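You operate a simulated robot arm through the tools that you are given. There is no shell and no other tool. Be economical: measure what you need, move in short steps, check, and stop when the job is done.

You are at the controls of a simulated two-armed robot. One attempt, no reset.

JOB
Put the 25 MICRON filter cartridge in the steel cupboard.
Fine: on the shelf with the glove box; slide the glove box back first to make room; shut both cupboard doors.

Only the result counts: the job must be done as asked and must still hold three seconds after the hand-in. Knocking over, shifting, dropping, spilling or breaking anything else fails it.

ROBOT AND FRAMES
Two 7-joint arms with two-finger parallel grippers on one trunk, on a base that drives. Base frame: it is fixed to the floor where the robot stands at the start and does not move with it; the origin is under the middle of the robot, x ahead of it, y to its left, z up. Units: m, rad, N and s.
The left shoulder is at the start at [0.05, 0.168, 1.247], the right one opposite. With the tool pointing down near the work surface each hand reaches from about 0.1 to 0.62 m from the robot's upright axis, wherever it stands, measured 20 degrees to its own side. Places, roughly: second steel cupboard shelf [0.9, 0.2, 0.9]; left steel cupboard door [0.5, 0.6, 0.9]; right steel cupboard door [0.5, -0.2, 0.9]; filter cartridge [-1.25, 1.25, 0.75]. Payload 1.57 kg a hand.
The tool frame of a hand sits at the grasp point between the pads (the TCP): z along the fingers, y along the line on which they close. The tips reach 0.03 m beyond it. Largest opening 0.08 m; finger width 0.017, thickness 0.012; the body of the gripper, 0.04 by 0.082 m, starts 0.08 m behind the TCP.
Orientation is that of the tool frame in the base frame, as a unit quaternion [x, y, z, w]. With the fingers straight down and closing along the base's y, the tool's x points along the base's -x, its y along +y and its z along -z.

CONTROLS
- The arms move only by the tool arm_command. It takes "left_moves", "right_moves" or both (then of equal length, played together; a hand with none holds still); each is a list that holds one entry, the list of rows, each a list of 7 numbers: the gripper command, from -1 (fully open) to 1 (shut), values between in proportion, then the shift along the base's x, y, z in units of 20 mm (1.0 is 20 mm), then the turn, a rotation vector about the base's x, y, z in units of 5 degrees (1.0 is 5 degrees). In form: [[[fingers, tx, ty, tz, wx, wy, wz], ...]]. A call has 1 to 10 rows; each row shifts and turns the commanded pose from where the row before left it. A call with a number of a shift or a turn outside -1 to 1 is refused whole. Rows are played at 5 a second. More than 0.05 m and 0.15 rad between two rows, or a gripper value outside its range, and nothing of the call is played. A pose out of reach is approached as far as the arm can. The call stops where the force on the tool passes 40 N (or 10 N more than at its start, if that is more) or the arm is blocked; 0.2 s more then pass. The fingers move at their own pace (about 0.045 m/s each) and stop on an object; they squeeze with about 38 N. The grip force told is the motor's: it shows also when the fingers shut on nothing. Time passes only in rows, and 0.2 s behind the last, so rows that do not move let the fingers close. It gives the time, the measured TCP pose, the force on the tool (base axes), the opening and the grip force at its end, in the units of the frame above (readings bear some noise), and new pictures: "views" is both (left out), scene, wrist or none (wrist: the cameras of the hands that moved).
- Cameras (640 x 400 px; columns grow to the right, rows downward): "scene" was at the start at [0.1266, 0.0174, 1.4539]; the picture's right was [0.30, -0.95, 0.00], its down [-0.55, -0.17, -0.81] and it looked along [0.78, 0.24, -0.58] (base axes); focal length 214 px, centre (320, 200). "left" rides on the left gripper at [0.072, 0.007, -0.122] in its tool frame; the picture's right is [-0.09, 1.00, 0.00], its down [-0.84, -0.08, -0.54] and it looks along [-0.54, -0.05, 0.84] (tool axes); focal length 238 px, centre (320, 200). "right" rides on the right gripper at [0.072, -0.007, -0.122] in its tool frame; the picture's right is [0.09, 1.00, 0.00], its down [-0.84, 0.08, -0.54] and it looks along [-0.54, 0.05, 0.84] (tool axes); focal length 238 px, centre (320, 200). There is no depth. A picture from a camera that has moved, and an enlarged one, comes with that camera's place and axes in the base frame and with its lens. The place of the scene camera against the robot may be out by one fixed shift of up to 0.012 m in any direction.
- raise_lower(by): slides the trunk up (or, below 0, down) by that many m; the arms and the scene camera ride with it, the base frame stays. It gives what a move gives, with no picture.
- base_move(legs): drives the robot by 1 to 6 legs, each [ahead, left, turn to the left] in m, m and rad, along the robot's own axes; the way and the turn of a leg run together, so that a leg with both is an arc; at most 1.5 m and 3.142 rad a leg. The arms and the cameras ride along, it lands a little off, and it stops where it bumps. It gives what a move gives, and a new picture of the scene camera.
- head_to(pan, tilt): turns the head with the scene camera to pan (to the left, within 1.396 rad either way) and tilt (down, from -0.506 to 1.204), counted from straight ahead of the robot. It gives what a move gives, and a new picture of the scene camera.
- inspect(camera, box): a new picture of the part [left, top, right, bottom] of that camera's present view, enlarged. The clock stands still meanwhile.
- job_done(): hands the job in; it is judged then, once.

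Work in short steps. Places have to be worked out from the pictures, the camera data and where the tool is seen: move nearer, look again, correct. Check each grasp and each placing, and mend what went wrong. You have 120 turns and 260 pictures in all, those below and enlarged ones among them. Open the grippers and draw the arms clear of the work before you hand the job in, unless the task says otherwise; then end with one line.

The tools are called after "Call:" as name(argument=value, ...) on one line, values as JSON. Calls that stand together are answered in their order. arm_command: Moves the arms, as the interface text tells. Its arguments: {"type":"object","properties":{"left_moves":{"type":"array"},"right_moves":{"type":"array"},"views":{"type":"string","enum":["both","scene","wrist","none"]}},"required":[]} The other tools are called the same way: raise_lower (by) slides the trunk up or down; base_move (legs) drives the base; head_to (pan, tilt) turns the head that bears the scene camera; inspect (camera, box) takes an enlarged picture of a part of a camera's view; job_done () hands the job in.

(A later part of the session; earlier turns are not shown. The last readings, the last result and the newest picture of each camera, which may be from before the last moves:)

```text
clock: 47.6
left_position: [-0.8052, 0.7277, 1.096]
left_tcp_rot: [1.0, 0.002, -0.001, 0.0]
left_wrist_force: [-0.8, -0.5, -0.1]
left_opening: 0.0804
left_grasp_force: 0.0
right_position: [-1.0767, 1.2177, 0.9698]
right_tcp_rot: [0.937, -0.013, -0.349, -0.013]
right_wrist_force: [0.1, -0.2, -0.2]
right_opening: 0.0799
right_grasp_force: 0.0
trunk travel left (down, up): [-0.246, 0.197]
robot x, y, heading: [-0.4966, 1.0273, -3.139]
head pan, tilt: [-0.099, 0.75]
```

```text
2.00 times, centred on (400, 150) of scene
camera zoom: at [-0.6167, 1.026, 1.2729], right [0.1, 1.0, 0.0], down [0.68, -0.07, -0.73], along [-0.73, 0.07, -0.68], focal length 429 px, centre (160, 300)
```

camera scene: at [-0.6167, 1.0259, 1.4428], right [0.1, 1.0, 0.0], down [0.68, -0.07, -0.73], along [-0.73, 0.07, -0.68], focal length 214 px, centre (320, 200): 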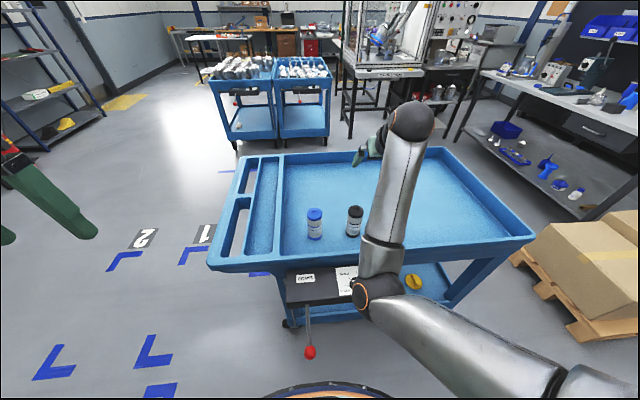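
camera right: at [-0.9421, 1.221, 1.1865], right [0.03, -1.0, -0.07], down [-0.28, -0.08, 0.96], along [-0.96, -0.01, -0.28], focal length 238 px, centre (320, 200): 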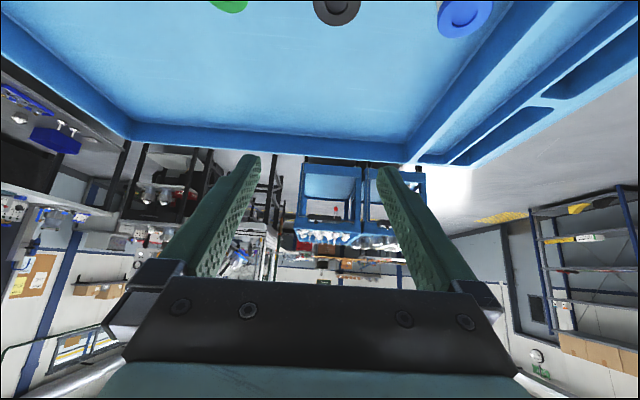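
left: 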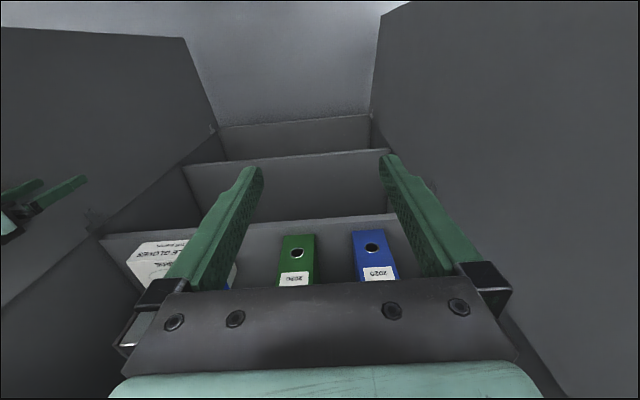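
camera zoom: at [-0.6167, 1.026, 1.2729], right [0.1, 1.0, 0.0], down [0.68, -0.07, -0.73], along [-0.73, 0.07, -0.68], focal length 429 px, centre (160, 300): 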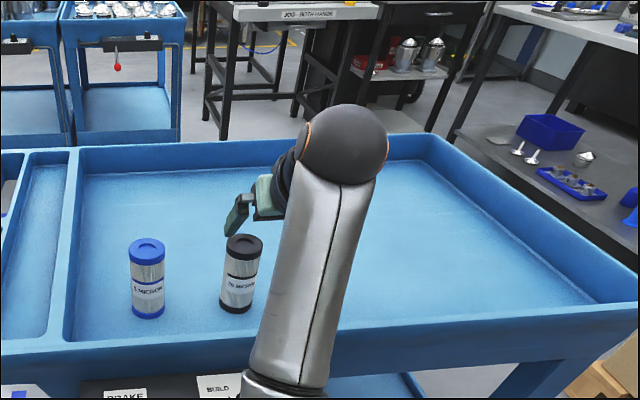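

Refined: cartridge axis (-1.171, 1.216), top z≈0.869, base ≈0.745, diameter ≈0.062. I approach partway along the tool line and recheck.

Call:
arm_command(right_moves=[[[-1, -0.4, -0.05, -0.9, 0, 0, 0], [-1, -0.4, -0.05, -0.9, 0, 0, 0], [-1, -0.4, -0.05, -0.9, 0, 0, 0], [-1, -0.3, 0, -0.8, 0, 0, 0]]])

```text
clock: 48.6
left_position: [-0.8063, 0.7285, 1.0961]
left_tcp_rot: [1.0, 0.002, -0.001, 0.0]
left_wrist_force: [0.9, -0.3, -0.1]
left_opening: 0.0801
left_grasp_force: 0.0
right_position: [-1.1107, 1.203, 0.9176]
right_tcp_rot: [0.932, -0.009, -0.363, 0.0]
right_wrist_force: [0.4, 0.5, -0.1]
right_opening: 0.0801
right_grasp_force: 0.0
trunk travel left (down, up): [-0.246, 0.197]
robot x, y, heading: [-0.4975, 1.0278, -3.142]
head pan, tilt: [-0.099, 0.75]
camera scene: at [-0.6169, 1.0261, 1.2728], right [0.1, 1.0, 0.0], down [0.68, -0.07, -0.73], along [-0.73, 0.07, -0.68], focal length 214 px, centre (320, 200)
camera right: at [-0.9751, 1.2075, 0.9577], right [0.05, -1.0, -0.05], down [-0.25, -0.07, 0.97], along [-0.97, -0.04, -0.25], focal length 238 px, centre (320, 200)
```

scene: 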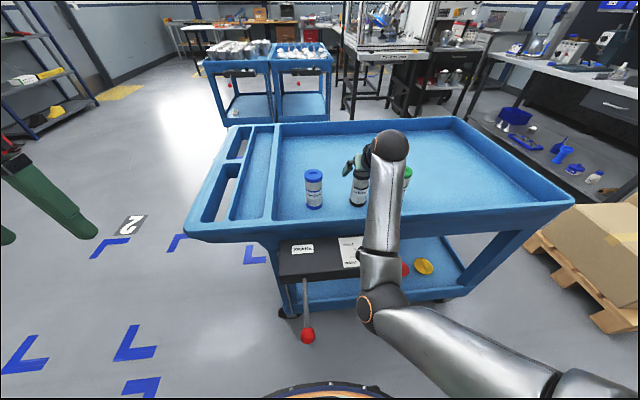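
right: 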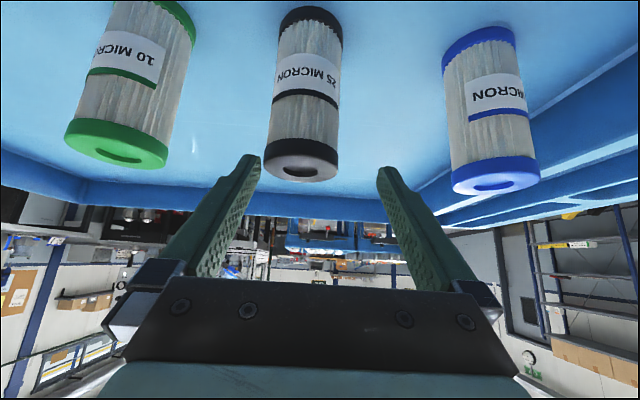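

The hand drifted to y=1.203; the cartridge is at y≈1.217. I correct sideways before going further in.

Call:
arm_command(right_moves=[[[-1, 0, 0.35, -0.2, 0, 0, 0], [-1, 0, 0.35, -0.2, 0, 0, 0], [-1, 0, 0, 0, 0, 0, 0]]], views="wrist")

```text
clock: 49.4
left_position: [-0.8053, 0.7274, 1.0964]
left_tcp_rot: [1.0, 0.002, 0.0, 0.0]
left_wrist_force: [0.3, 0.6, -0.2]
left_opening: 0.0799
left_grasp_force: 0.0
right_position: [-1.1121, 1.2111, 0.9186]
right_tcp_rot: [0.929, -0.007, -0.37, 0.006]
right_wrist_force: [-0.2, 0.2, -0.1]
right_opening: 0.0801
right_grasp_force: 0.1
trunk travel left (down, up): [-0.246, 0.197]
robot x, y, heading: [-0.4958, 1.0274, -3.138]
head pan, tilt: [-0.099, 0.75]
camera right: at [-0.977, 1.218, 0.9569], right [0.06, -1.0, -0.05], down [-0.23, -0.06, 0.97], along [-0.97, -0.04, -0.24], focal length 238 px, centre (320, 200)
```

right: 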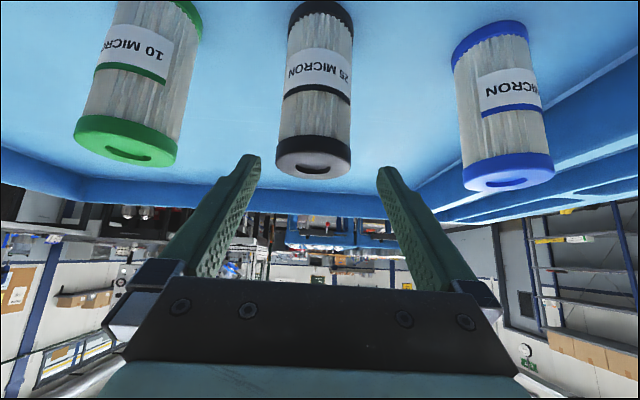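

Sideways is nearly right. Height lags, so I test a straight-down command with small y correction.

Call:
arm_command(right_moves=[[[-1, 0, 0.2, -0.7, 0, 0, 0], [-1, 0, 0.1, -0.7, 0, 0, 0], [-1, 0, 0, 0, 0, 0, 0]]], views="none")

```text
clock: 50.2
left_position: [-0.8066, 0.7289, 1.0966]
left_tcp_rot: [1.0, 0.002, -0.001, 0.0]
left_wrist_force: [0.5, -0.3, -0.1]
left_opening: 0.08
left_grasp_force: 0.1
right_position: [-1.1252, 1.2191, 0.9266]
right_tcp_rot: [0.917, -0.008, -0.399, 0.004]
right_wrist_force: [-0.7, -0.1, 0.0]
right_opening: 0.08
right_grasp_force: 0.0
trunk travel left (down, up): [-0.246, 0.197]
robot x, y, heading: [-0.4996, 1.0251, -3.142]
head pan, tilt: [-0.099, 0.75]
```

The arm is at a joint limit when going lower with this tilt. I undo that command and use the trunk for height instead; first retreat to a consistent pose behind the cartridge.

Call:
arm_command(right_moves=[[[-1, 0.4, 0, 1, 0, 0, 0], [-1, 0.4, 0, 1, 0, 0, 0], [-1, 0.4, 0, 0.9, 0, 0, 0], [-1, 0, 0, 0, 0, 0, 0]]], views="none")

```text
clock: 51.2
left_position: [-0.8053, 0.7279, 1.0966]
left_tcp_rot: [1.0, 0.002, -0.001, 0.0]
left_wrist_force: [0.3, 0.2, 0.0]
left_opening: 0.0799
left_grasp_force: 0.0
right_position: [-1.0869, 1.2268, 0.9439]
right_tcp_rot: [0.93, -0.009, -0.368, -0.002]
right_wrist_force: [0.7, -0.5, 0.3]
right_opening: 0.0799
right_grasp_force: 0.1
trunk travel left (down, up): [-0.246, 0.197]
robot x, y, heading: [-0.4963, 1.0266, -3.141]
head pan, tilt: [-0.099, 0.75]
```

In the cupboard this tilt worked with the hand more inboard of the shoulder, so I strafe the base 0.17 to the right to reproduce that geometry, then bring the hand back over.

Call:
base_move(legs=[[0, -0.17, 0]])

Call:
arm_command(right_moves=[[[-1, 0, -1, 0.5, 0, 0, 0], [-1, 0, -1, 0.5, 0, 0, 0], [-1, 0, -1, 0.5, 0, 0, 0], [-1, 0, -1, 0, 0, 0, 0], [-1, 0, -1, 0, 0, 0, 0], [-1, 0, -1, 0, 0, 0, 0], [-1, 0, -1, 0, 0, 0, 0], [-1, 0, -1, 0, 0, 0, 0], [-1, 0, -1, 0, 0, 0, 0], [-1, 0, 0, 0, 0, 0, 0]]], views="wrist")

```text
clock: 52.7
left_position: [-0.8073, 0.8988, 1.096]
left_tcp_rot: [1.0, 0.001, 0.0, 0.0]
left_wrist_force: [-0.3, 0.3, -1.2]
left_opening: 0.08
left_grasp_force: 0.1
right_position: [-1.0868, 1.3998, 0.9426]
right_tcp_rot: [0.931, -0.012, -0.366, -0.006]
right_wrist_force: [-0.1, 0.6, -0.7]
right_opening: 0.0801
right_grasp_force: 0.1
trunk travel left (down, up): [-0.246, 0.197]
robot x, y, heading: [-0.4967, 1.1979, -3.142]
head pan, tilt: [-0.099, 0.75]
camera scene: at [-0.617, 1.1966, 1.2728], right [0.1, 1.0, 0.0], down [0.68, -0.07, -0.73], along [-0.73, 0.07, -0.68], focal length 214 px, centre (320, 200)
```

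scene: 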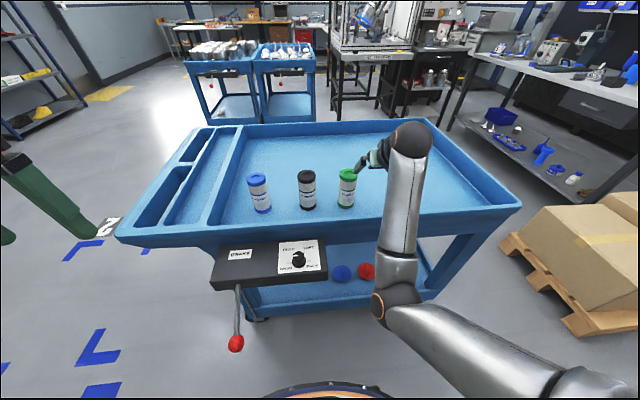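

```text
clock: 54.9
left_position: [-0.8065, 0.8989, 1.0956]
left_tcp_rot: [1.0, 0.001, -0.001, 0.0]
left_wrist_force: [0.3, 0.5, 0.6]
left_opening: 0.0798
left_grasp_force: 0.0
right_position: [-1.0892, 1.2235, 0.9735]
right_tcp_rot: [0.93, -0.013, -0.368, -0.01]
right_wrist_force: [-0.6, 0.5, 0.6]
right_opening: 0.0799
right_grasp_force: 0.0
trunk travel left (down, up): [-0.246, 0.197]
robot x, y, heading: [-0.4979, 1.199, -3.142]
head pan, tilt: [-0.099, 0.75]
camera right: at [-0.9533, 1.2261, 1.0123], right [0.03, -1.0, -0.07], down [-0.24, -0.08, 0.97], along [-0.97, -0.02, -0.24], focal length 238 px, centre (320, 200)
```

right: 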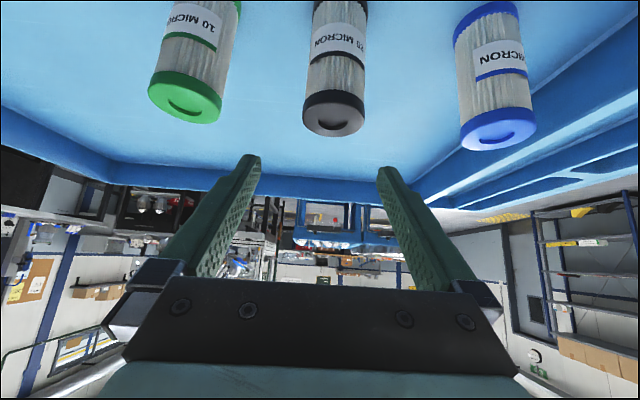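

Tracking is good now; cartridge y≈1.214. Descend 0.07, shift -0.0095 in y, and verify.

Call:
arm_command(right_moves=[[[-1, 0, -0.24, -0.9, 0, 0, 0], [-1, 0, -0.24, -0.9, 0, 0, 0], [-1, 0, 0, -0.9, 0, 0, 0], [-1, 0, 0, -0.8, 0, 0, 0], [-1, 0, 0, 0, 0, 0, 0]]], views="wrist")

```text
clock: 56.1
left_position: [-0.8068, 0.8988, 1.0961]
left_tcp_rot: [1.0, 0.001, -0.001, 0.0]
left_wrist_force: [-0.4, 0.7, -0.3]
left_opening: 0.08
left_grasp_force: 0.0
right_position: [-1.0991, 1.2253, 0.9254]
right_tcp_rot: [0.921, -0.017, -0.388, -0.018]
right_wrist_force: [-0.2, -0.7, 0.0]
right_opening: 0.0799
right_grasp_force: 0.0
trunk travel left (down, up): [-0.246, 0.197]
robot x, y, heading: [-0.4977, 1.1973, -3.147]
head pan, tilt: [-0.099, 0.75]
camera right: at [-0.9615, 1.2241, 0.9576], right [0.02, -1.0, -0.08], down [-0.2, -0.09, 0.98], along [-0.98, 0.0, -0.2], focal length 238 px, centre (320, 200)
```

right: 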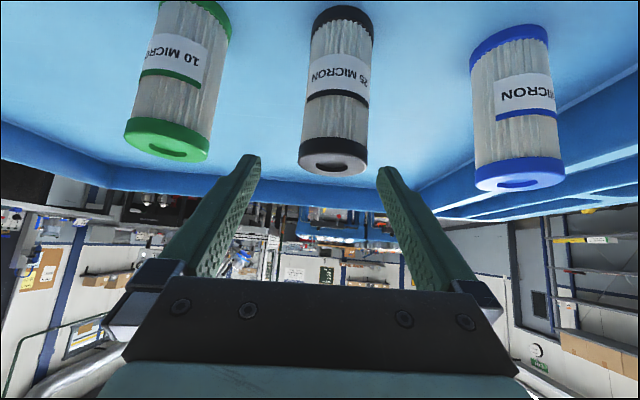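

Same limit again; so keep the arm pose at its good height, and use the trunk to lower, with the fingertips still short of the cartridge. First restore the arm pose.

Call:
arm_command(right_moves=[[[-1, 0, 0, 0.9, 0, 0, 0], [-1, 0, 0, 0.9, 0, 0, 0], [-1, 0, 0, 0.9, 0, 0, 0], [-1, 0, 0, 0.8, 0, 0, 0], [-1, 0, 0, 0, 0, 0, 0]]], views="none")

Call:
raise_lower(by=-0.09)

Call:
inspect(camera="scene", box=[180, 80, 560, 400])

Call:
inspect(camera="right", box=[0, 0, 640, 400])

```text
clock: 57.3
left_position: [-0.8069, 0.8986, 1.0961]
left_tcp_rot: [1.0, 0.001, -0.001, 0.001]
left_wrist_force: [0.5, 0.1, 0.1]
left_opening: 0.08
left_grasp_force: 0.1
right_position: [-1.0881, 1.2141, 0.9722]
right_tcp_rot: [0.93, -0.014, -0.367, -0.01]
right_wrist_force: [0.2, 0.3, 0.4]
right_opening: 0.0799
right_grasp_force: 0.2
trunk travel left (down, up): [-0.246, 0.197]
robot x, y, heading: [-0.4999, 1.1953, -3.141]
head pan, tilt: [-0.099, 0.75]
```

```text
clock: 58.5
left_position: [-0.8057, 0.8997, 1.0072]
left_tcp_rot: [1.0, 0.001, -0.001, 0.0]
left_wrist_force: [-0.3, -0.5, 0.2]
left_opening: 0.0801
left_grasp_force: 0.1
right_position: [-1.0885, 1.214, 0.8831]
right_tcp_rot: [0.93, -0.014, -0.368, -0.01]
right_wrist_force: [0.0, 0.5, 0.4]
right_opening: 0.08
right_grasp_force: 0.1
trunk travel left (down, up): [-0.156, 0.287]
robot x, y, heading: [-0.4946, 1.1947, -3.143]
head pan, tilt: [-0.099, 0.75]
```

```text
1.25 times, centred on (370, 240) of scene
camera zoom: at [-0.6169, 1.1961, 1.1829], right [0.1, 1.0, 0.0], down [0.68, -0.07, -0.73], along [-0.73, 0.07, -0.68], focal length 268 px, centre (258, 150)
```

zoom: 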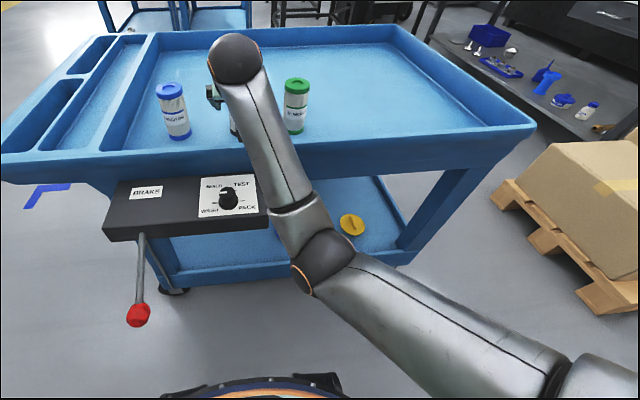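

```text
1.00 times, centred on (320, 200) of right
camera zoom: at [-0.9526, 1.217, 0.9224], right [0.03, -1.0, -0.07], down [-0.24, -0.08, 0.97], along [-0.97, -0.02, -0.24], focal length 238 px, centre (320, 200)
```

zoom: 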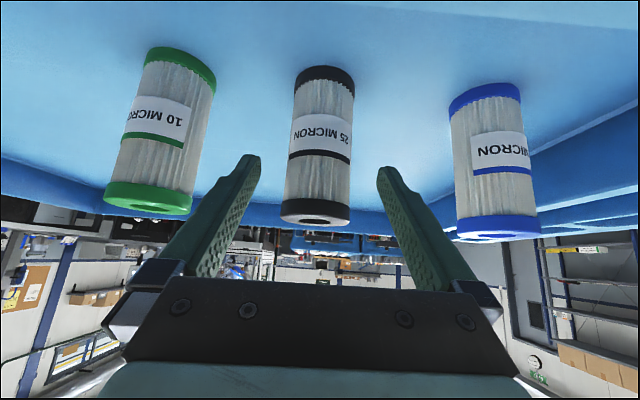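

Deck z≈0.747, cartridge top ≈0.878, y≈1.217. I lower 0.05 more, shift y +0.003 and slide forward horizontally around the cartridge.

Call:
raise_lower(by=-0.05)

Call:
arm_command(right_moves=[[[-1, -0.5, 0.15, 0, 0, 0, 0], [-1, -0.5, 0, 0, 0, 0, 0], [-1, -0.5, 0, 0, 0, 0, 0], [-1, 0, 0, 0, 0, 0, 0]]])

```text
clock: 59.5
left_position: [-0.8067, 0.8991, 0.9562]
left_tcp_rot: [1.0, 0.001, -0.001, 0.0]
left_wrist_force: [-0.1, -0.1, -0.9]
left_opening: 0.0799
left_grasp_force: 0.0
right_position: [-1.0879, 1.2148, 0.8331]
right_tcp_rot: [0.93, -0.012, -0.366, -0.009]
right_wrist_force: [0.5, 0.2, 0.0]
right_opening: 0.0797
right_grasp_force: 0.1
trunk travel left (down, up): [-0.106, 0.337]
robot x, y, heading: [-0.4985, 1.1976, -3.144]
head pan, tilt: [-0.099, 0.75]
```

```text
clock: 60.5
left_position: [-0.8079, 0.899, 0.9563]
left_tcp_rot: [1.0, 0.001, 0.0, 0.0]
left_wrist_force: [-0.1, 0.3, 0.2]
left_opening: 0.0801
left_grasp_force: 0.1
right_position: [-1.1172, 1.213, 0.8336]
right_tcp_rot: [0.93, -0.011, -0.367, -0.006]
right_wrist_force: [0.1, -0.4, -0.1]
right_opening: 0.0802
right_grasp_force: 0.1
trunk travel left (down, up): [-0.106, 0.337]
robot x, y, heading: [-0.4994, 1.1981, -3.145]
head pan, tilt: [-0.099, 0.75]
camera scene: at [-0.617, 1.1961, 1.1328], right [0.1, 1.0, 0.0], down [0.68, -0.07, -0.73], along [-0.73, 0.07, -0.68], focal length 214 px, centre (320, 200)
camera right: at [-0.9812, 1.2162, 0.8732], right [0.04, -1.0, -0.07], down [-0.24, -0.07, 0.97], along [-0.97, -0.02, -0.25], focal length 238 px, centre (320, 200)
```

scene: 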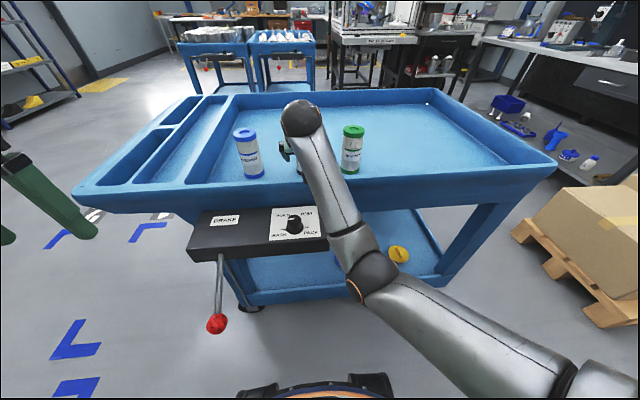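
right: 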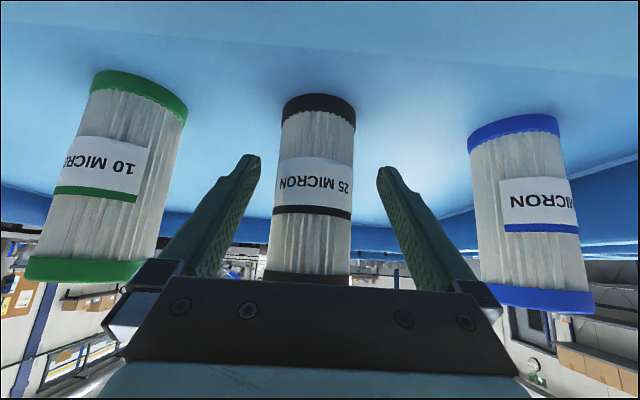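

Centred between the fingers. I advance the remaining 0.054.

Call:
arm_command(right_moves=[[[-1, -0.45, 0.05, 0, 0, 0, 0], [-1, -0.45, 0.05, 0, 0, 0, 0], [-1, -0.45, 0, 0, 0, 0, 0], [-1, -0.45, 0, 0, 0, 0, 0], [-1, -0.45, 0, 0, 0, 0, 0], [-1, -0.45, 0, 0, 0, 0, 0], [-1, 0, 0, 0, 0, 0, 0]]])

```text
clock: 62.1
left_position: [-0.8075, 0.8991, 0.9568]
left_tcp_rot: [1.0, 0.0, -0.001, 0.0]
left_wrist_force: [-0.6, -0.6, 0.2]
left_opening: 0.0798
left_grasp_force: 0.2
right_position: [-1.1711, 1.2148, 0.8327]
right_tcp_rot: [0.93, -0.011, -0.368, -0.005]
right_wrist_force: [0.4, 0.0, 1.0]
right_opening: 0.0798
right_grasp_force: 0.1
trunk travel left (down, up): [-0.106, 0.337]
robot x, y, heading: [-0.4978, 1.1994, -3.14]
head pan, tilt: [-0.099, 0.75]
camera scene: at [-0.6168, 1.196, 1.1328], right [0.1, 1.0, 0.0], down [0.68, -0.07, -0.73], along [-0.73, 0.07, -0.68], focal length 214 px, centre (320, 200)
camera right: at [-1.035, 1.2187, 0.8726], right [0.04, -1.0, -0.07], down [-0.24, -0.07, 0.97], along [-0.97, -0.02, -0.25], focal length 238 px, centre (320, 200)
```

scene: 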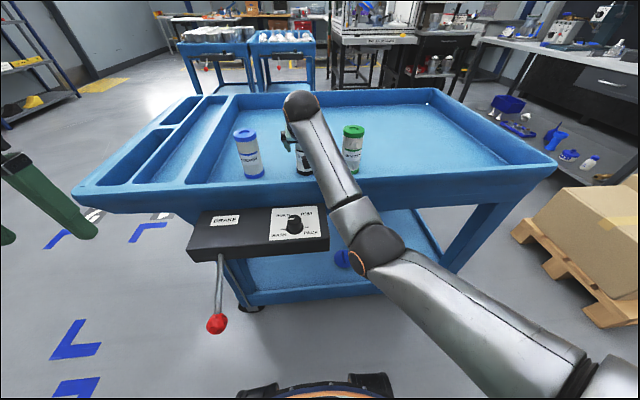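
right: 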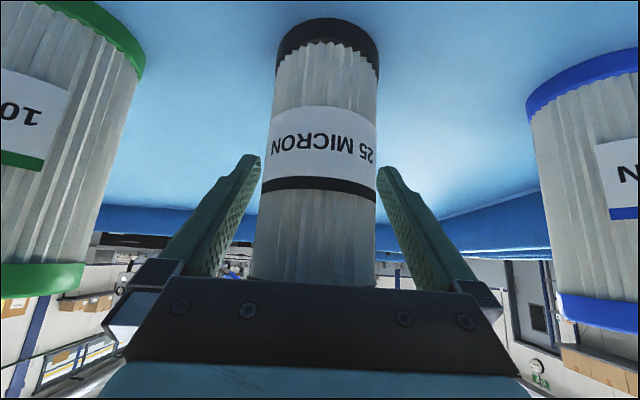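

The axis is at the TCP. Close the gripper.

Call:
arm_command(right_moves=[[[1, 0, 0, 0, 0, 0, 0], [1, 0, 0, 0, 0, 0, 0], [1, 0, 0, 0, 0, 0, 0], [1, 0, 0, 0, 0, 0, 0], [1, 0, 0, 0, 0, 0, 0]]], views="wrist")

```text
clock: 63.3
left_position: [-0.8073, 0.9006, 0.9555]
left_tcp_rot: [1.0, 0.001, -0.001, 0.0]
left_wrist_force: [0.3, -0.9, -0.2]
left_opening: 0.0801
left_grasp_force: 0.1
right_position: [-1.1717, 1.2156, 0.8338]
right_tcp_rot: [0.93, -0.011, -0.367, -0.007]
right_wrist_force: [-0.3, 2.4, 2.0]
right_opening: 0.0548
right_grasp_force: 37.9
trunk travel left (down, up): [-0.106, 0.337]
robot x, y, heading: [-0.5012, 1.1962, -3.137]
head pan, tilt: [-0.099, 0.75]
camera right: at [-1.0349, 1.219, 0.8726], right [0.04, -1.0, -0.07], down [-0.24, -0.07, 0.97], along [-0.97, -0.02, -0.25], focal length 238 px, centre (320, 200)
```

right: 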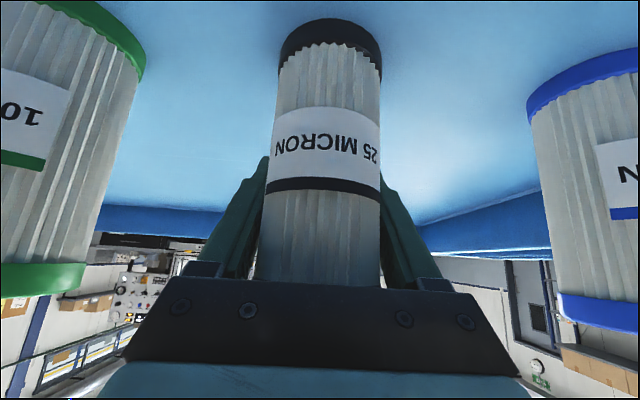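

Firm grip at 0.055. Lift with the trunk and check the cartridge rises with the hand.

Call:
raise_lower(by=0.12)

Call:
inspect(camera="right", box=[0, 0, 640, 400])

```text
clock: 64.8
left_position: [-0.8067, 0.8991, 1.0767]
left_tcp_rot: [1.0, 0.001, 0.0, 0.0]
left_wrist_force: [0.2, 0.4, 0.0]
left_opening: 0.08
left_grasp_force: 0.0
right_position: [-1.171, 1.2155, 0.9526]
right_tcp_rot: [0.931, -0.012, -0.366, -0.007]
right_wrist_force: [-0.6, 0.1, -1.7]
right_opening: 0.055
right_grasp_force: 37.7
trunk travel left (down, up): [-0.226, 0.217]
robot x, y, heading: [-0.4984, 1.1956, -3.141]
head pan, tilt: [-0.099, 0.75]
```

```text
1.00 times, centred on (320, 200) of right
camera zoom: at [-1.0352, 1.2188, 0.9922], right [0.04, -1.0, -0.07], down [-0.24, -0.07, 0.97], along [-0.97, -0.02, -0.25], focal length 238 px, centre (320, 200)
```

zoom: 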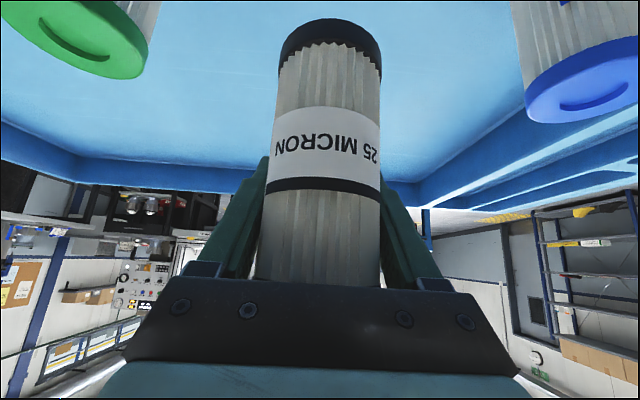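

Held securely; its base is 0.087 below the TCP. Raise to travel height, back off, strafe to the cupboard line and turn around.

Call:
raise_lower(by=0.17)

Call:
base_move(legs=[[-0.1, 0, 0], [0, 1.0, 0], [0, 0, 3.14]])

Call:
head_to(pan=0.0, tilt=0.6)

```text
clock: 66.7
left_position: [-0.8081, 0.8995, 1.2466]
left_tcp_rot: [1.0, 0.001, 0.0, 0.0]
left_wrist_force: [-0.4, 0.3, -0.4]
left_opening: 0.0803
left_grasp_force: 0.0
right_position: [-1.1718, 1.2137, 1.1219]
right_tcp_rot: [0.93, -0.012, -0.366, -0.007]
right_wrist_force: [0.3, 0.1, -2.8]
right_opening: 0.0551
right_grasp_force: 38.6
trunk travel left (down, up): [-0.396, 0.047]
robot x, y, heading: [-0.4993, 1.2, -3.144]
head pan, tilt: [-0.099, 0.75]
```

```text
clock: 80.0
left_position: [-0.0897, 0.4876, 1.246]
left_tcp_rot: [0.002, 1.0, 0.0, 0.001]
left_wrist_force: [-0.6, 0.2, -0.2]
left_opening: 0.08
left_grasp_force: 0.1
right_position: [0.2732, 0.1701, 1.1228]
right_tcp_rot: [0.013, 0.93, -0.007, 0.366]
right_wrist_force: [0.1, -0.1, -0.6]
right_opening: 0.0551
right_grasp_force: 37.9
trunk travel left (down, up): [-0.396, 0.047]
robot x, y, heading: [-0.3985, 0.1888, -0.001]
head pan, tilt: [-0.099, 0.75]
camera scene: at [-0.2748, 0.1733, 1.4228], right [-0.1, -0.99, 0.0], down [-0.68, 0.07, -0.73], along [0.73, -0.07, -0.68], focal length 214 px, centre (320, 200)
```

scene: 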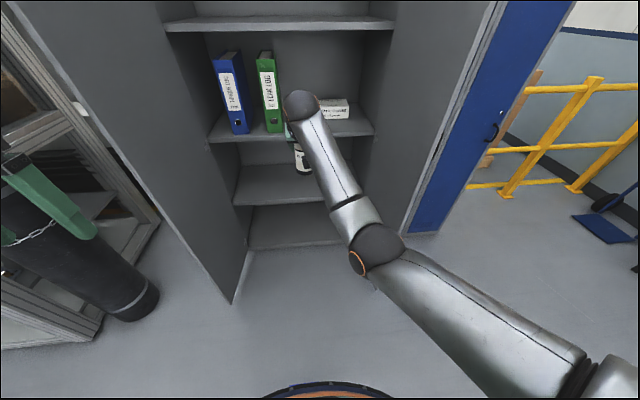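

```text
clock: 80.7
left_position: [-0.0887, 0.4865, 1.2462]
left_tcp_rot: [0.001, 1.0, 0.0, 0.001]
left_wrist_force: [0.0, 0.6, -0.1]
left_opening: 0.0798
left_grasp_force: 0.0
right_position: [0.2736, 0.1701, 1.1225]
right_tcp_rot: [0.013, 0.931, -0.007, 0.366]
right_wrist_force: [0.4, -0.8, -1.8]
right_opening: 0.0549
right_grasp_force: 37.3
trunk travel left (down, up): [-0.396, 0.047]
robot x, y, heading: [-0.4012, 0.1888, -0.006]
head pan, tilt: [0.0, 0.6]
camera scene: at [-0.2688, 0.1815, 1.4356], right [0.0, -1.0, 0.0], down [-0.57, 0.0, -0.82], along [0.82, 0.0, -0.57], focal length 214 px, centre (320, 200)
```

scene: 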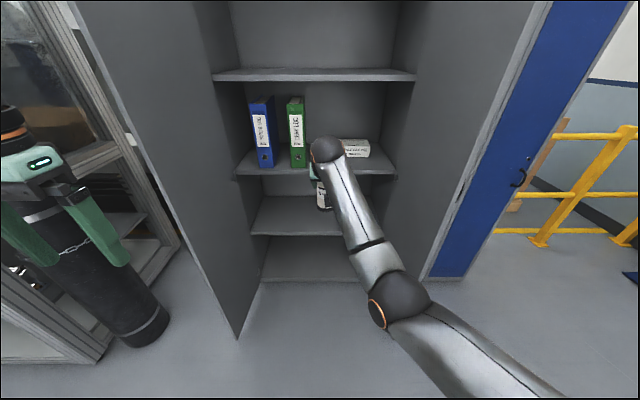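

Facing the cupboard again. Strafe 0.05 right, set the hand to y≈0.03 and z≈1.09, then drive in.

Call:
base_move(legs=[[0, -0.05, 0]])

Call:
arm_command(right_moves=[[[1, 0, -0.9, -0.35, 0, 0, 0], [1, 0, -0.9, -0.35, 0, 0, 0], [1, 0, -0.9, -0.35, 0, 0, 0], [1, 0, -0.9, -0.35, 0, 0, 0], [1, 0, -0.9, -0.3, 0, 0, 0], [1, 0, 0, 0, 0, 0, 0]]], views="wrist")

```text
clock: 81.6
left_position: [-0.0902, 0.4376, 1.2464]
left_tcp_rot: [0.001, 1.0, 0.0, 0.001]
left_wrist_force: [0.3, -0.9, 0.1]
left_opening: 0.0801
left_grasp_force: 0.1
right_position: [0.2733, 0.1196, 1.1233]
right_tcp_rot: [0.013, 0.93, -0.006, 0.367]
right_wrist_force: [0.0, 0.4, -1.3]
right_opening: 0.0548
right_grasp_force: 37.7
trunk travel left (down, up): [-0.396, 0.047]
robot x, y, heading: [-0.3992, 0.146, -0.004]
head pan, tilt: [0.0, 0.6]
camera scene: at [-0.269, 0.1309, 1.4357], right [0.0, -1.0, 0.0], down [-0.57, 0.0, -0.82], along [0.82, 0.0, -0.57], focal length 214 px, centre (320, 200)
```

scene: 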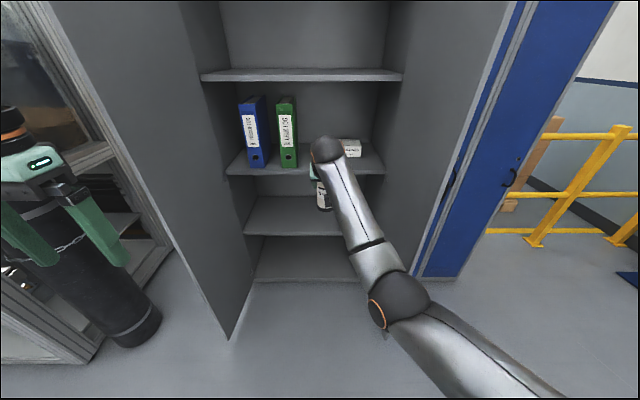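

```text
clock: 83.0
left_position: [-0.0891, 0.439, 1.2464]
left_tcp_rot: [0.001, 1.0, 0.0, 0.0]
left_wrist_force: [-0.3, 0.6, 0.5]
left_opening: 0.0799
left_grasp_force: 0.1
right_position: [0.2738, 0.0302, 1.0882]
right_tcp_rot: [0.013, 0.93, -0.007, 0.367]
right_wrist_force: [1.3, -0.1, -2.0]
right_opening: 0.0547
right_grasp_force: 37.6
trunk travel left (down, up): [-0.396, 0.047]
robot x, y, heading: [-0.4006, 0.1388, -0.003]
head pan, tilt: [0.0, 0.6]
camera right: at [0.1381, 0.0282, 1.128], right [-0.04, 1.0, -0.07], down [0.24, 0.07, 0.97], along [0.97, 0.02, -0.25], focal length 238 px, centre (320, 200)
```

right: 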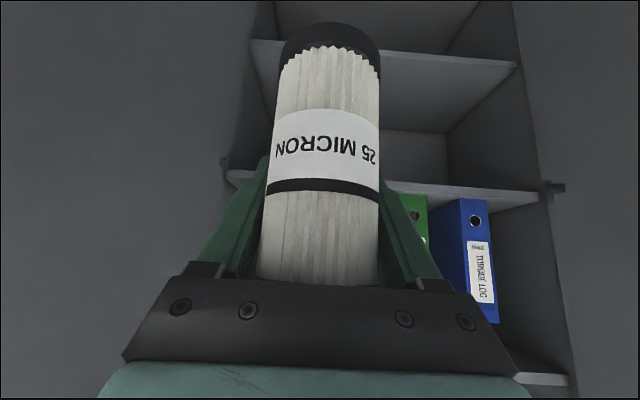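

Hand set. This view suggests shelf z≈0.93–0.96, and the cartridge base is at ≈1.00, which is clear. Drive in 0.47.

Call:
base_move(legs=[[0.36, 0, 0]])

Call:
inspect(camera="right", box=[0, 0, 640, 400])

```text
clock: 85.3
left_position: [0.2677, 0.4376, 1.2462]
left_tcp_rot: [0.0, 1.0, 0.001, 0.0]
left_wrist_force: [0.2, 0.2, -1.1]
left_opening: 0.08
left_grasp_force: 0.0
right_position: [0.6321, 0.0318, 1.0876]
right_tcp_rot: [0.013, 0.93, -0.007, 0.366]
right_wrist_force: [0.2, 0.2, -2.0]
right_opening: 0.055
right_grasp_force: 38.2
trunk travel left (down, up): [-0.396, 0.047]
robot x, y, heading: [-0.0467, 0.1415, 0.001]
head pan, tilt: [0.0, 0.6]
camera scene: at [0.0904, 0.1316, 1.4356], right [0.0, -1.0, 0.0], down [-0.57, 0.0, -0.82], along [0.82, 0.0, -0.57], focal length 214 px, centre (320, 200)
```

scene: 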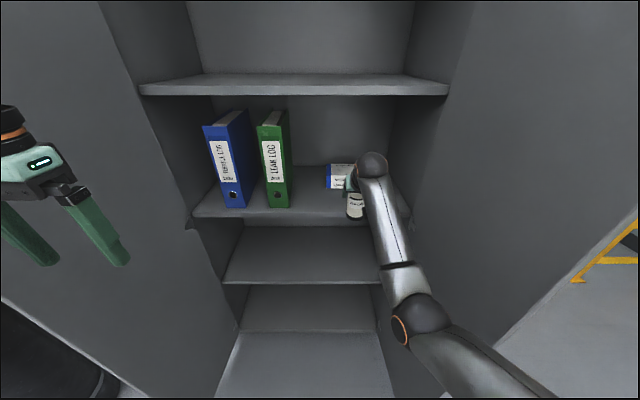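

```text
1.00 times, centred on (320, 200) of right
camera zoom: at [0.4975, 0.0284, 1.1277], right [-0.04, 1.0, -0.07], down [0.24, 0.07, 0.97], along [0.97, 0.02, -0.25], focal length 238 px, centre (320, 200)
```

zoom: 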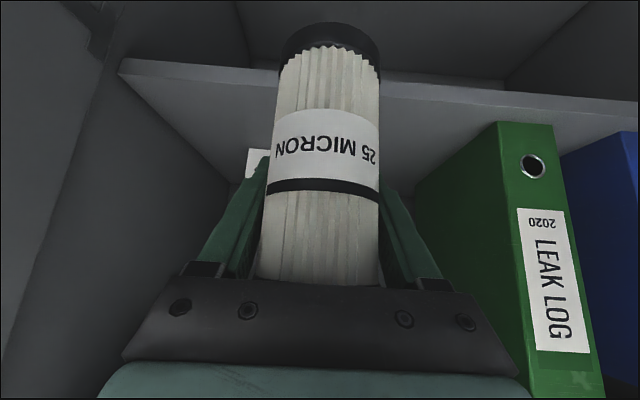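

Geometry is consistent (front edge x≈0.70–0.76, shelf z≈0.91–0.95). Move in another 0.15, then finish with the arm.

Call:
base_move(legs=[[0.15, 0, 0]])

Call:
arm_command(right_moves=[[[1, 0.5, 0, -0.3, 0, 0, 0], [1, 0.5, 0, -0.3, 0, 0, 0], [1, 0.5, 0, -0.3, 0, 0, 0], [1, 0.5, 0, -0.3, 0, 0, 0], [1, 0, 0, 0, 0, 0, 0]]])

```text
clock: 86.7
left_position: [0.417, 0.4372, 1.2461]
left_tcp_rot: [0.0, 1.0, 0.0, 0.001]
left_wrist_force: [0.3, -0.2, -1.3]
left_opening: 0.08
left_grasp_force: 0.1
right_position: [0.7806, 0.0308, 1.0886]
right_tcp_rot: [0.012, 0.93, -0.007, 0.366]
right_wrist_force: [0.1, 0.0, -1.4]
right_opening: 0.0553
right_grasp_force: 38.3
trunk travel left (down, up): [-0.396, 0.047]
robot x, y, heading: [0.1037, 0.1412, 0.0]
head pan, tilt: [0.0, 0.6]
camera scene: at [0.2386, 0.1314, 1.4356], right [0.0, -1.0, 0.0], down [-0.57, 0.0, -0.82], along [0.82, 0.0, -0.57], focal length 214 px, centre (320, 200)
```

scene: 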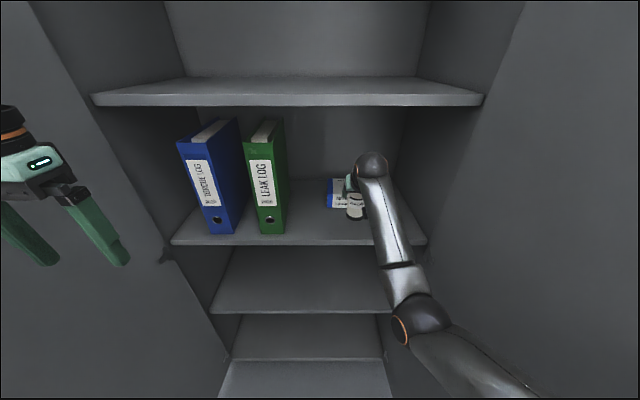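

```text
clock: 87.9
left_position: [0.4164, 0.4379, 1.247]
left_tcp_rot: [0.0, 1.0, -0.001, 0.001]
left_wrist_force: [0.8, 0.8, -0.2]
left_opening: 0.0799
left_grasp_force: 0.0
right_position: [0.821, 0.0305, 1.0639]
right_tcp_rot: [0.012, 0.931, -0.007, 0.366]
right_wrist_force: [-1.1, -0.7, -2.2]
right_opening: 0.0548
right_grasp_force: 38.2
trunk travel left (down, up): [-0.396, 0.047]
robot x, y, heading: [0.1041, 0.1395, -0.002]
head pan, tilt: [0.0, 0.6]
camera scene: at [0.2375, 0.1314, 1.4357], right [0.0, -1.0, 0.0], down [-0.56, 0.0, -0.83], along [0.83, 0.0, -0.56], focal length 214 px, centre (320, 200)
camera right: at [0.6853, 0.028, 1.1038], right [-0.04, 1.0, -0.07], down [0.24, 0.07, 0.97], along [0.97, 0.02, -0.25], focal length 238 px, centre (320, 200)
```

scene: 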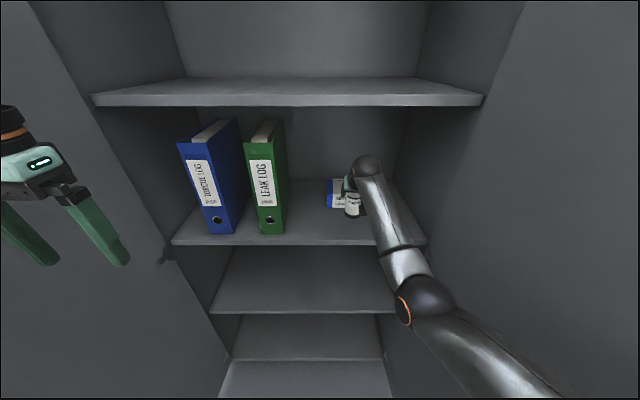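
right: 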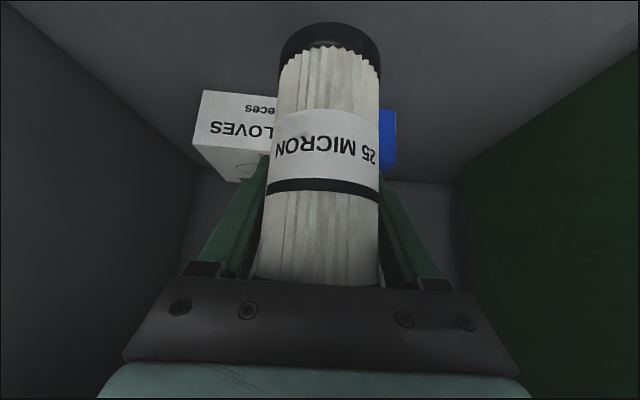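

The glove box bottom edge gives shelf z≈0.926, so about 0.05 to descend. I lower 0.04 in small steps.

Call:
arm_command(right_moves=[[[1, 0, 0, -0.4, 0, 0, 0], [1, 0, 0, -0.4, 0, 0, 0], [1, 0, 0, -0.4, 0, 0, 0], [1, 0, 0, -0.3, 0, 0, 0], [1, 0, 0, -0.3, 0, 0, 0], [1, 0, 0, 0, 0, 0, 0]]], views="wrist")

```text
clock: 89.3
left_position: [0.4158, 0.4378, 1.2457]
left_tcp_rot: [0.0, 1.0, 0.0, 0.001]
left_wrist_force: [-0.2, -0.1, -0.2]
left_opening: 0.0802
left_grasp_force: 0.0
right_position: [0.8217, 0.0293, 1.0269]
right_tcp_rot: [0.012, 0.93, -0.007, 0.367]
right_wrist_force: [0.2, 0.5, -1.6]
right_opening: 0.0547
right_grasp_force: 37.7
trunk travel left (down, up): [-0.396, 0.047]
robot x, y, heading: [0.1067, 0.1391, -0.001]
head pan, tilt: [0.0, 0.6]
camera right: at [0.6851, 0.028, 1.0676], right [-0.04, 1.0, -0.07], down [0.24, 0.07, 0.97], along [0.97, 0.02, -0.25], focal length 238 px, centre (320, 200)
```

right: 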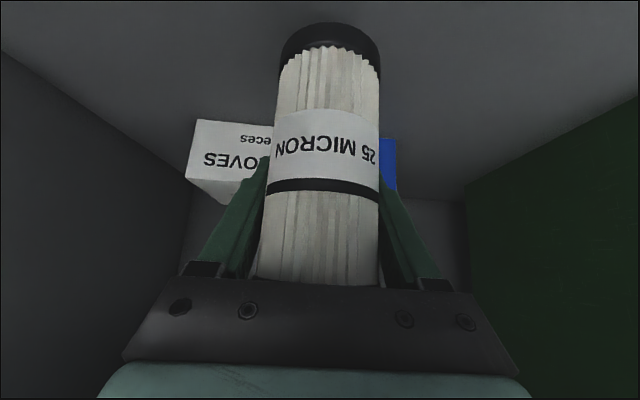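

No contact yet (base ≈0.940). Continue down in 3 mm steps watching the force.

Call:
arm_command(right_moves=[[[1, 0, 0, -0.15, 0, 0, 0], [1, 0, 0, -0.15, 0, 0, 0], [1, 0, 0, -0.15, 0, 0, 0], [1, 0, 0, 0, 0, 0, 0]]], views="none")

Call:
arm_command(right_moves=[[[1, 0, 0, -0.15, 0, 0, 0], [1, 0, 0, 0, 0, 0, 0]]], views="none")

```text
clock: 90.3
left_position: [0.4158, 0.4384, 1.2473]
left_tcp_rot: [0.0, 1.0, 0.0, 0.0]
left_wrist_force: [0.1, 0.0, 0.4]
left_opening: 0.0802
left_grasp_force: 0.0
right_position: [0.8204, 0.0302, 1.0202]
right_tcp_rot: [0.012, 0.93, -0.006, 0.366]
right_wrist_force: [-0.3, 0.3, -0.9]
right_opening: 0.0547
right_grasp_force: 38.1
trunk travel left (down, up): [-0.396, 0.047]
robot x, y, heading: [0.1078, 0.1414, -0.0]
head pan, tilt: [0.0, 0.6]
```

```text
clock: 90.9
left_position: [0.417, 0.4371, 1.2469]
left_tcp_rot: [0.0, 1.0, -0.001, 0.0]
left_wrist_force: [0.3, -0.5, 0.3]
left_opening: 0.0801
left_grasp_force: 0.1
right_position: [0.821, 0.0303, 1.0157]
right_tcp_rot: [0.013, 0.931, -0.007, 0.366]
right_wrist_force: [0.3, -0.7, -1.5]
right_opening: 0.055
right_grasp_force: 37.9
trunk travel left (down, up): [-0.396, 0.047]
robot x, y, heading: [0.1083, 0.1423, -0.006]
head pan, tilt: [0.0, 0.6]
```

Still free at base ≈0.929. Keep stepping.

Call:
arm_command(right_moves=[[[1, 0, 0, -0.13, 0, 0, 0], [1, 0, 0, 0, 0, 0, 0]]], views="none")

Call:
arm_command(right_moves=[[[1, 0, 0, -0.13, 0, 0, 0], [1, 0, 0, 0, 0, 0, 0]]], views="wrist")

```text
clock: 91.5
left_position: [0.4162, 0.4371, 1.2453]
left_tcp_rot: [0.0, 1.0, 0.0, 0.001]
left_wrist_force: [0.1, -0.3, -0.5]
left_opening: 0.0798
left_grasp_force: 0.0
right_position: [0.8208, 0.0309, 1.014]
right_tcp_rot: [0.013, 0.931, -0.007, 0.366]
right_wrist_force: [0.1, -0.5, -2.1]
right_opening: 0.0549
right_grasp_force: 37.8
trunk travel left (down, up): [-0.396, 0.047]
robot x, y, heading: [0.1071, 0.1363, 0.002]
head pan, tilt: [0.0, 0.6]
```

```text
clock: 92.1
left_position: [0.4168, 0.4382, 1.2469]
left_tcp_rot: [0.0, 1.0, 0.0, 0.001]
left_wrist_force: [-1.0, 0.1, -0.6]
left_opening: 0.0801
left_grasp_force: 0.0
right_position: [0.8213, 0.0308, 1.0109]
right_tcp_rot: [0.012, 0.931, -0.007, 0.366]
right_wrist_force: [0.4, -0.2, -2.1]
right_opening: 0.0552
right_grasp_force: 38.4
trunk travel left (down, up): [-0.396, 0.047]
robot x, y, heading: [0.107, 0.1414, -0.0]
head pan, tilt: [0.0, 0.6]
camera right: at [0.6848, 0.0282, 1.0508], right [-0.04, 1.0, -0.07], down [0.24, 0.07, 0.97], along [0.97, 0.02, -0.25], focal length 238 px, centre (320, 200)
```

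right: 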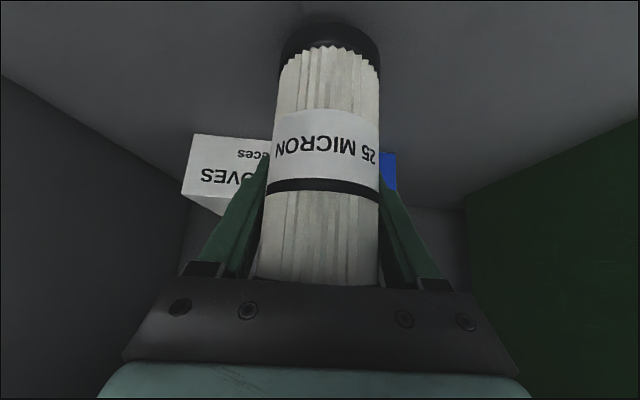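

Still free. Continue stepping.

Call:
arm_command(right_moves=[[[1, 0, 0, -0.15, 0, 0, 0], [1, 0, 0, 0, 0, 0, 0]]], views="none")

Call:
arm_command(right_moves=[[[1, 0, 0, -0.15, 0, 0, 0], [1, 0, 0, 0, 0, 0, 0]]], views="none")

Call:
inspect(camera="scene", box=[300, 140, 460, 260])

```text
clock: 92.7
left_position: [0.4164, 0.4381, 1.2467]
left_tcp_rot: [0.0, 1.0, 0.0, 0.001]
left_wrist_force: [0.3, -1.2, 0.1]
left_opening: 0.0799
left_grasp_force: 0.1
right_position: [0.8208, 0.0304, 1.0076]
right_tcp_rot: [0.013, 0.93, -0.008, 0.366]
right_wrist_force: [0.6, 0.3, -1.0]
right_opening: 0.055
right_grasp_force: 37.9
trunk travel left (down, up): [-0.396, 0.047]
robot x, y, heading: [0.1038, 0.1381, -0.004]
head pan, tilt: [0.0, 0.6]
```

```text
clock: 93.3
left_position: [0.4172, 0.4385, 1.2469]
left_tcp_rot: [0.0, 1.0, 0.0, 0.001]
left_wrist_force: [-0.6, -0.3, 0.6]
left_opening: 0.0799
left_grasp_force: 0.1
right_position: [0.82, 0.0308, 1.0055]
right_tcp_rot: [0.012, 0.93, -0.006, 0.367]
right_wrist_force: [-0.4, 0.6, -1.8]
right_opening: 0.055
right_grasp_force: 38.2
trunk travel left (down, up): [-0.396, 0.047]
robot x, y, heading: [0.1043, 0.1398, -0.002]
head pan, tilt: [0.0, 0.6]
```

```text
3.33 times, centred on (380, 200) of scene
camera zoom: at [0.2376, 0.1314, 1.4357], right [0.0, -1.0, 0.0], down [-0.57, 0.0, -0.82], along [0.82, 0.0, -0.57], focal length 715 px, centre (120, 200)
```

zoom: 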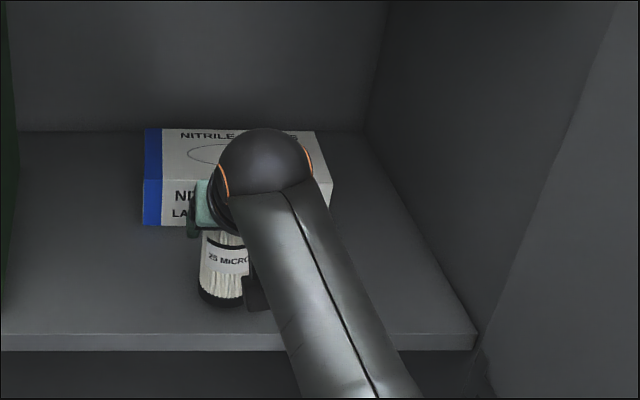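

Comparing with the shelf edge, shelf z is more like 0.91. Continue stepping down.

Call:
arm_command(right_moves=[[[1, 0, 0, -0.15, 0, 0, 0], [1, 0, 0, 0, 0, 0, 0]]], views="none")

Call:
arm_command(right_moves=[[[1, 0, 0, -0.15, 0, 0, 0], [1, 0, 0, 0, 0, 0, 0]]], views="none")

Call:
arm_command(right_moves=[[[1, 0, 0, -0.15, 0, 0, 0], [1, 0, 0, 0, 0, 0, 0]]], views="wrist")

```text
clock: 93.9
left_position: [0.4174, 0.436, 1.2471]
left_tcp_rot: [0.0, 1.0, -0.001, 0.0]
left_wrist_force: [-1.2, -0.3, 0.5]
left_opening: 0.0801
left_grasp_force: 0.0
right_position: [0.8212, 0.029, 1.0023]
right_tcp_rot: [0.013, 0.931, -0.007, 0.365]
right_wrist_force: [0.3, 0.4, -1.8]
right_opening: 0.0551
right_grasp_force: 38.1
trunk travel left (down, up): [-0.396, 0.047]
robot x, y, heading: [0.1058, 0.14, -0.005]
head pan, tilt: [0.0, 0.6]
```

```text
clock: 94.5
left_position: [0.4163, 0.4375, 1.2456]
left_tcp_rot: [0.0, 1.0, 0.001, 0.0]
left_wrist_force: [0.3, -0.4, -0.5]
left_opening: 0.0801
left_grasp_force: 0.2
right_position: [0.8202, 0.0309, 0.9999]
right_tcp_rot: [0.013, 0.93, -0.007, 0.366]
right_wrist_force: [-0.3, 0.9, -0.6]
right_opening: 0.055
right_grasp_force: 37.9
trunk travel left (down, up): [-0.396, 0.047]
robot x, y, heading: [0.1088, 0.1407, 0.003]
head pan, tilt: [0.0, 0.6]
```

```text
clock: 95.1
left_position: [0.4151, 0.438, 1.2465]
left_tcp_rot: [0.001, 1.0, 0.0, 0.001]
left_wrist_force: [-0.6, 0.3, -0.6]
left_opening: 0.08
left_grasp_force: 0.1
right_position: [0.8195, 0.0308, 0.9971]
right_tcp_rot: [0.013, 0.93, -0.007, 0.367]
right_wrist_force: [1.0, 0.8, 1.7]
right_opening: 0.0552
right_grasp_force: 38.1
trunk travel left (down, up): [-0.396, 0.047]
robot x, y, heading: [0.1038, 0.142, -0.0]
head pan, tilt: [0.0, 0.6]
camera right: at [0.6846, 0.0285, 1.0367], right [-0.04, 1.0, -0.07], down [0.24, 0.07, 0.97], along [0.97, 0.02, -0.24], focal length 238 px, centre (320, 200)
```

right: 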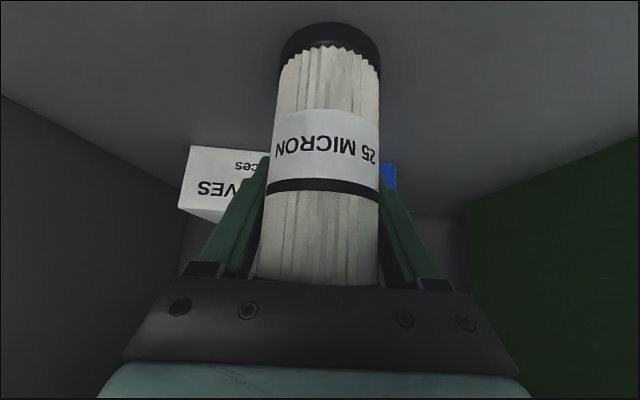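

The z force changed sign (about +3 N), likely first contact at base ≈0.910. One more small step to confirm.

Call:
arm_command(right_moves=[[[1, 0, 0, -0.1, 0, 0, 0], [1, 0, 0, 0, 0, 0, 0]]], views="none")

```text
clock: 95.7
left_position: [0.4155, 0.4374, 1.2474]
left_tcp_rot: [0.0, 1.0, 0.0, 0.002]
left_wrist_force: [-0.6, 0.6, 0.7]
left_opening: 0.0799
left_grasp_force: 0.0
right_position: [0.8201, 0.0294, 0.997]
right_tcp_rot: [0.013, 0.929, -0.007, 0.37]
right_wrist_force: [-0.9, 0.3, 10.9]
right_opening: 0.0548
right_grasp_force: 37.9
trunk travel left (down, up): [-0.396, 0.047]
robot x, y, heading: [0.1068, 0.1396, 0.003]
head pan, tilt: [0.0, 0.6]
```

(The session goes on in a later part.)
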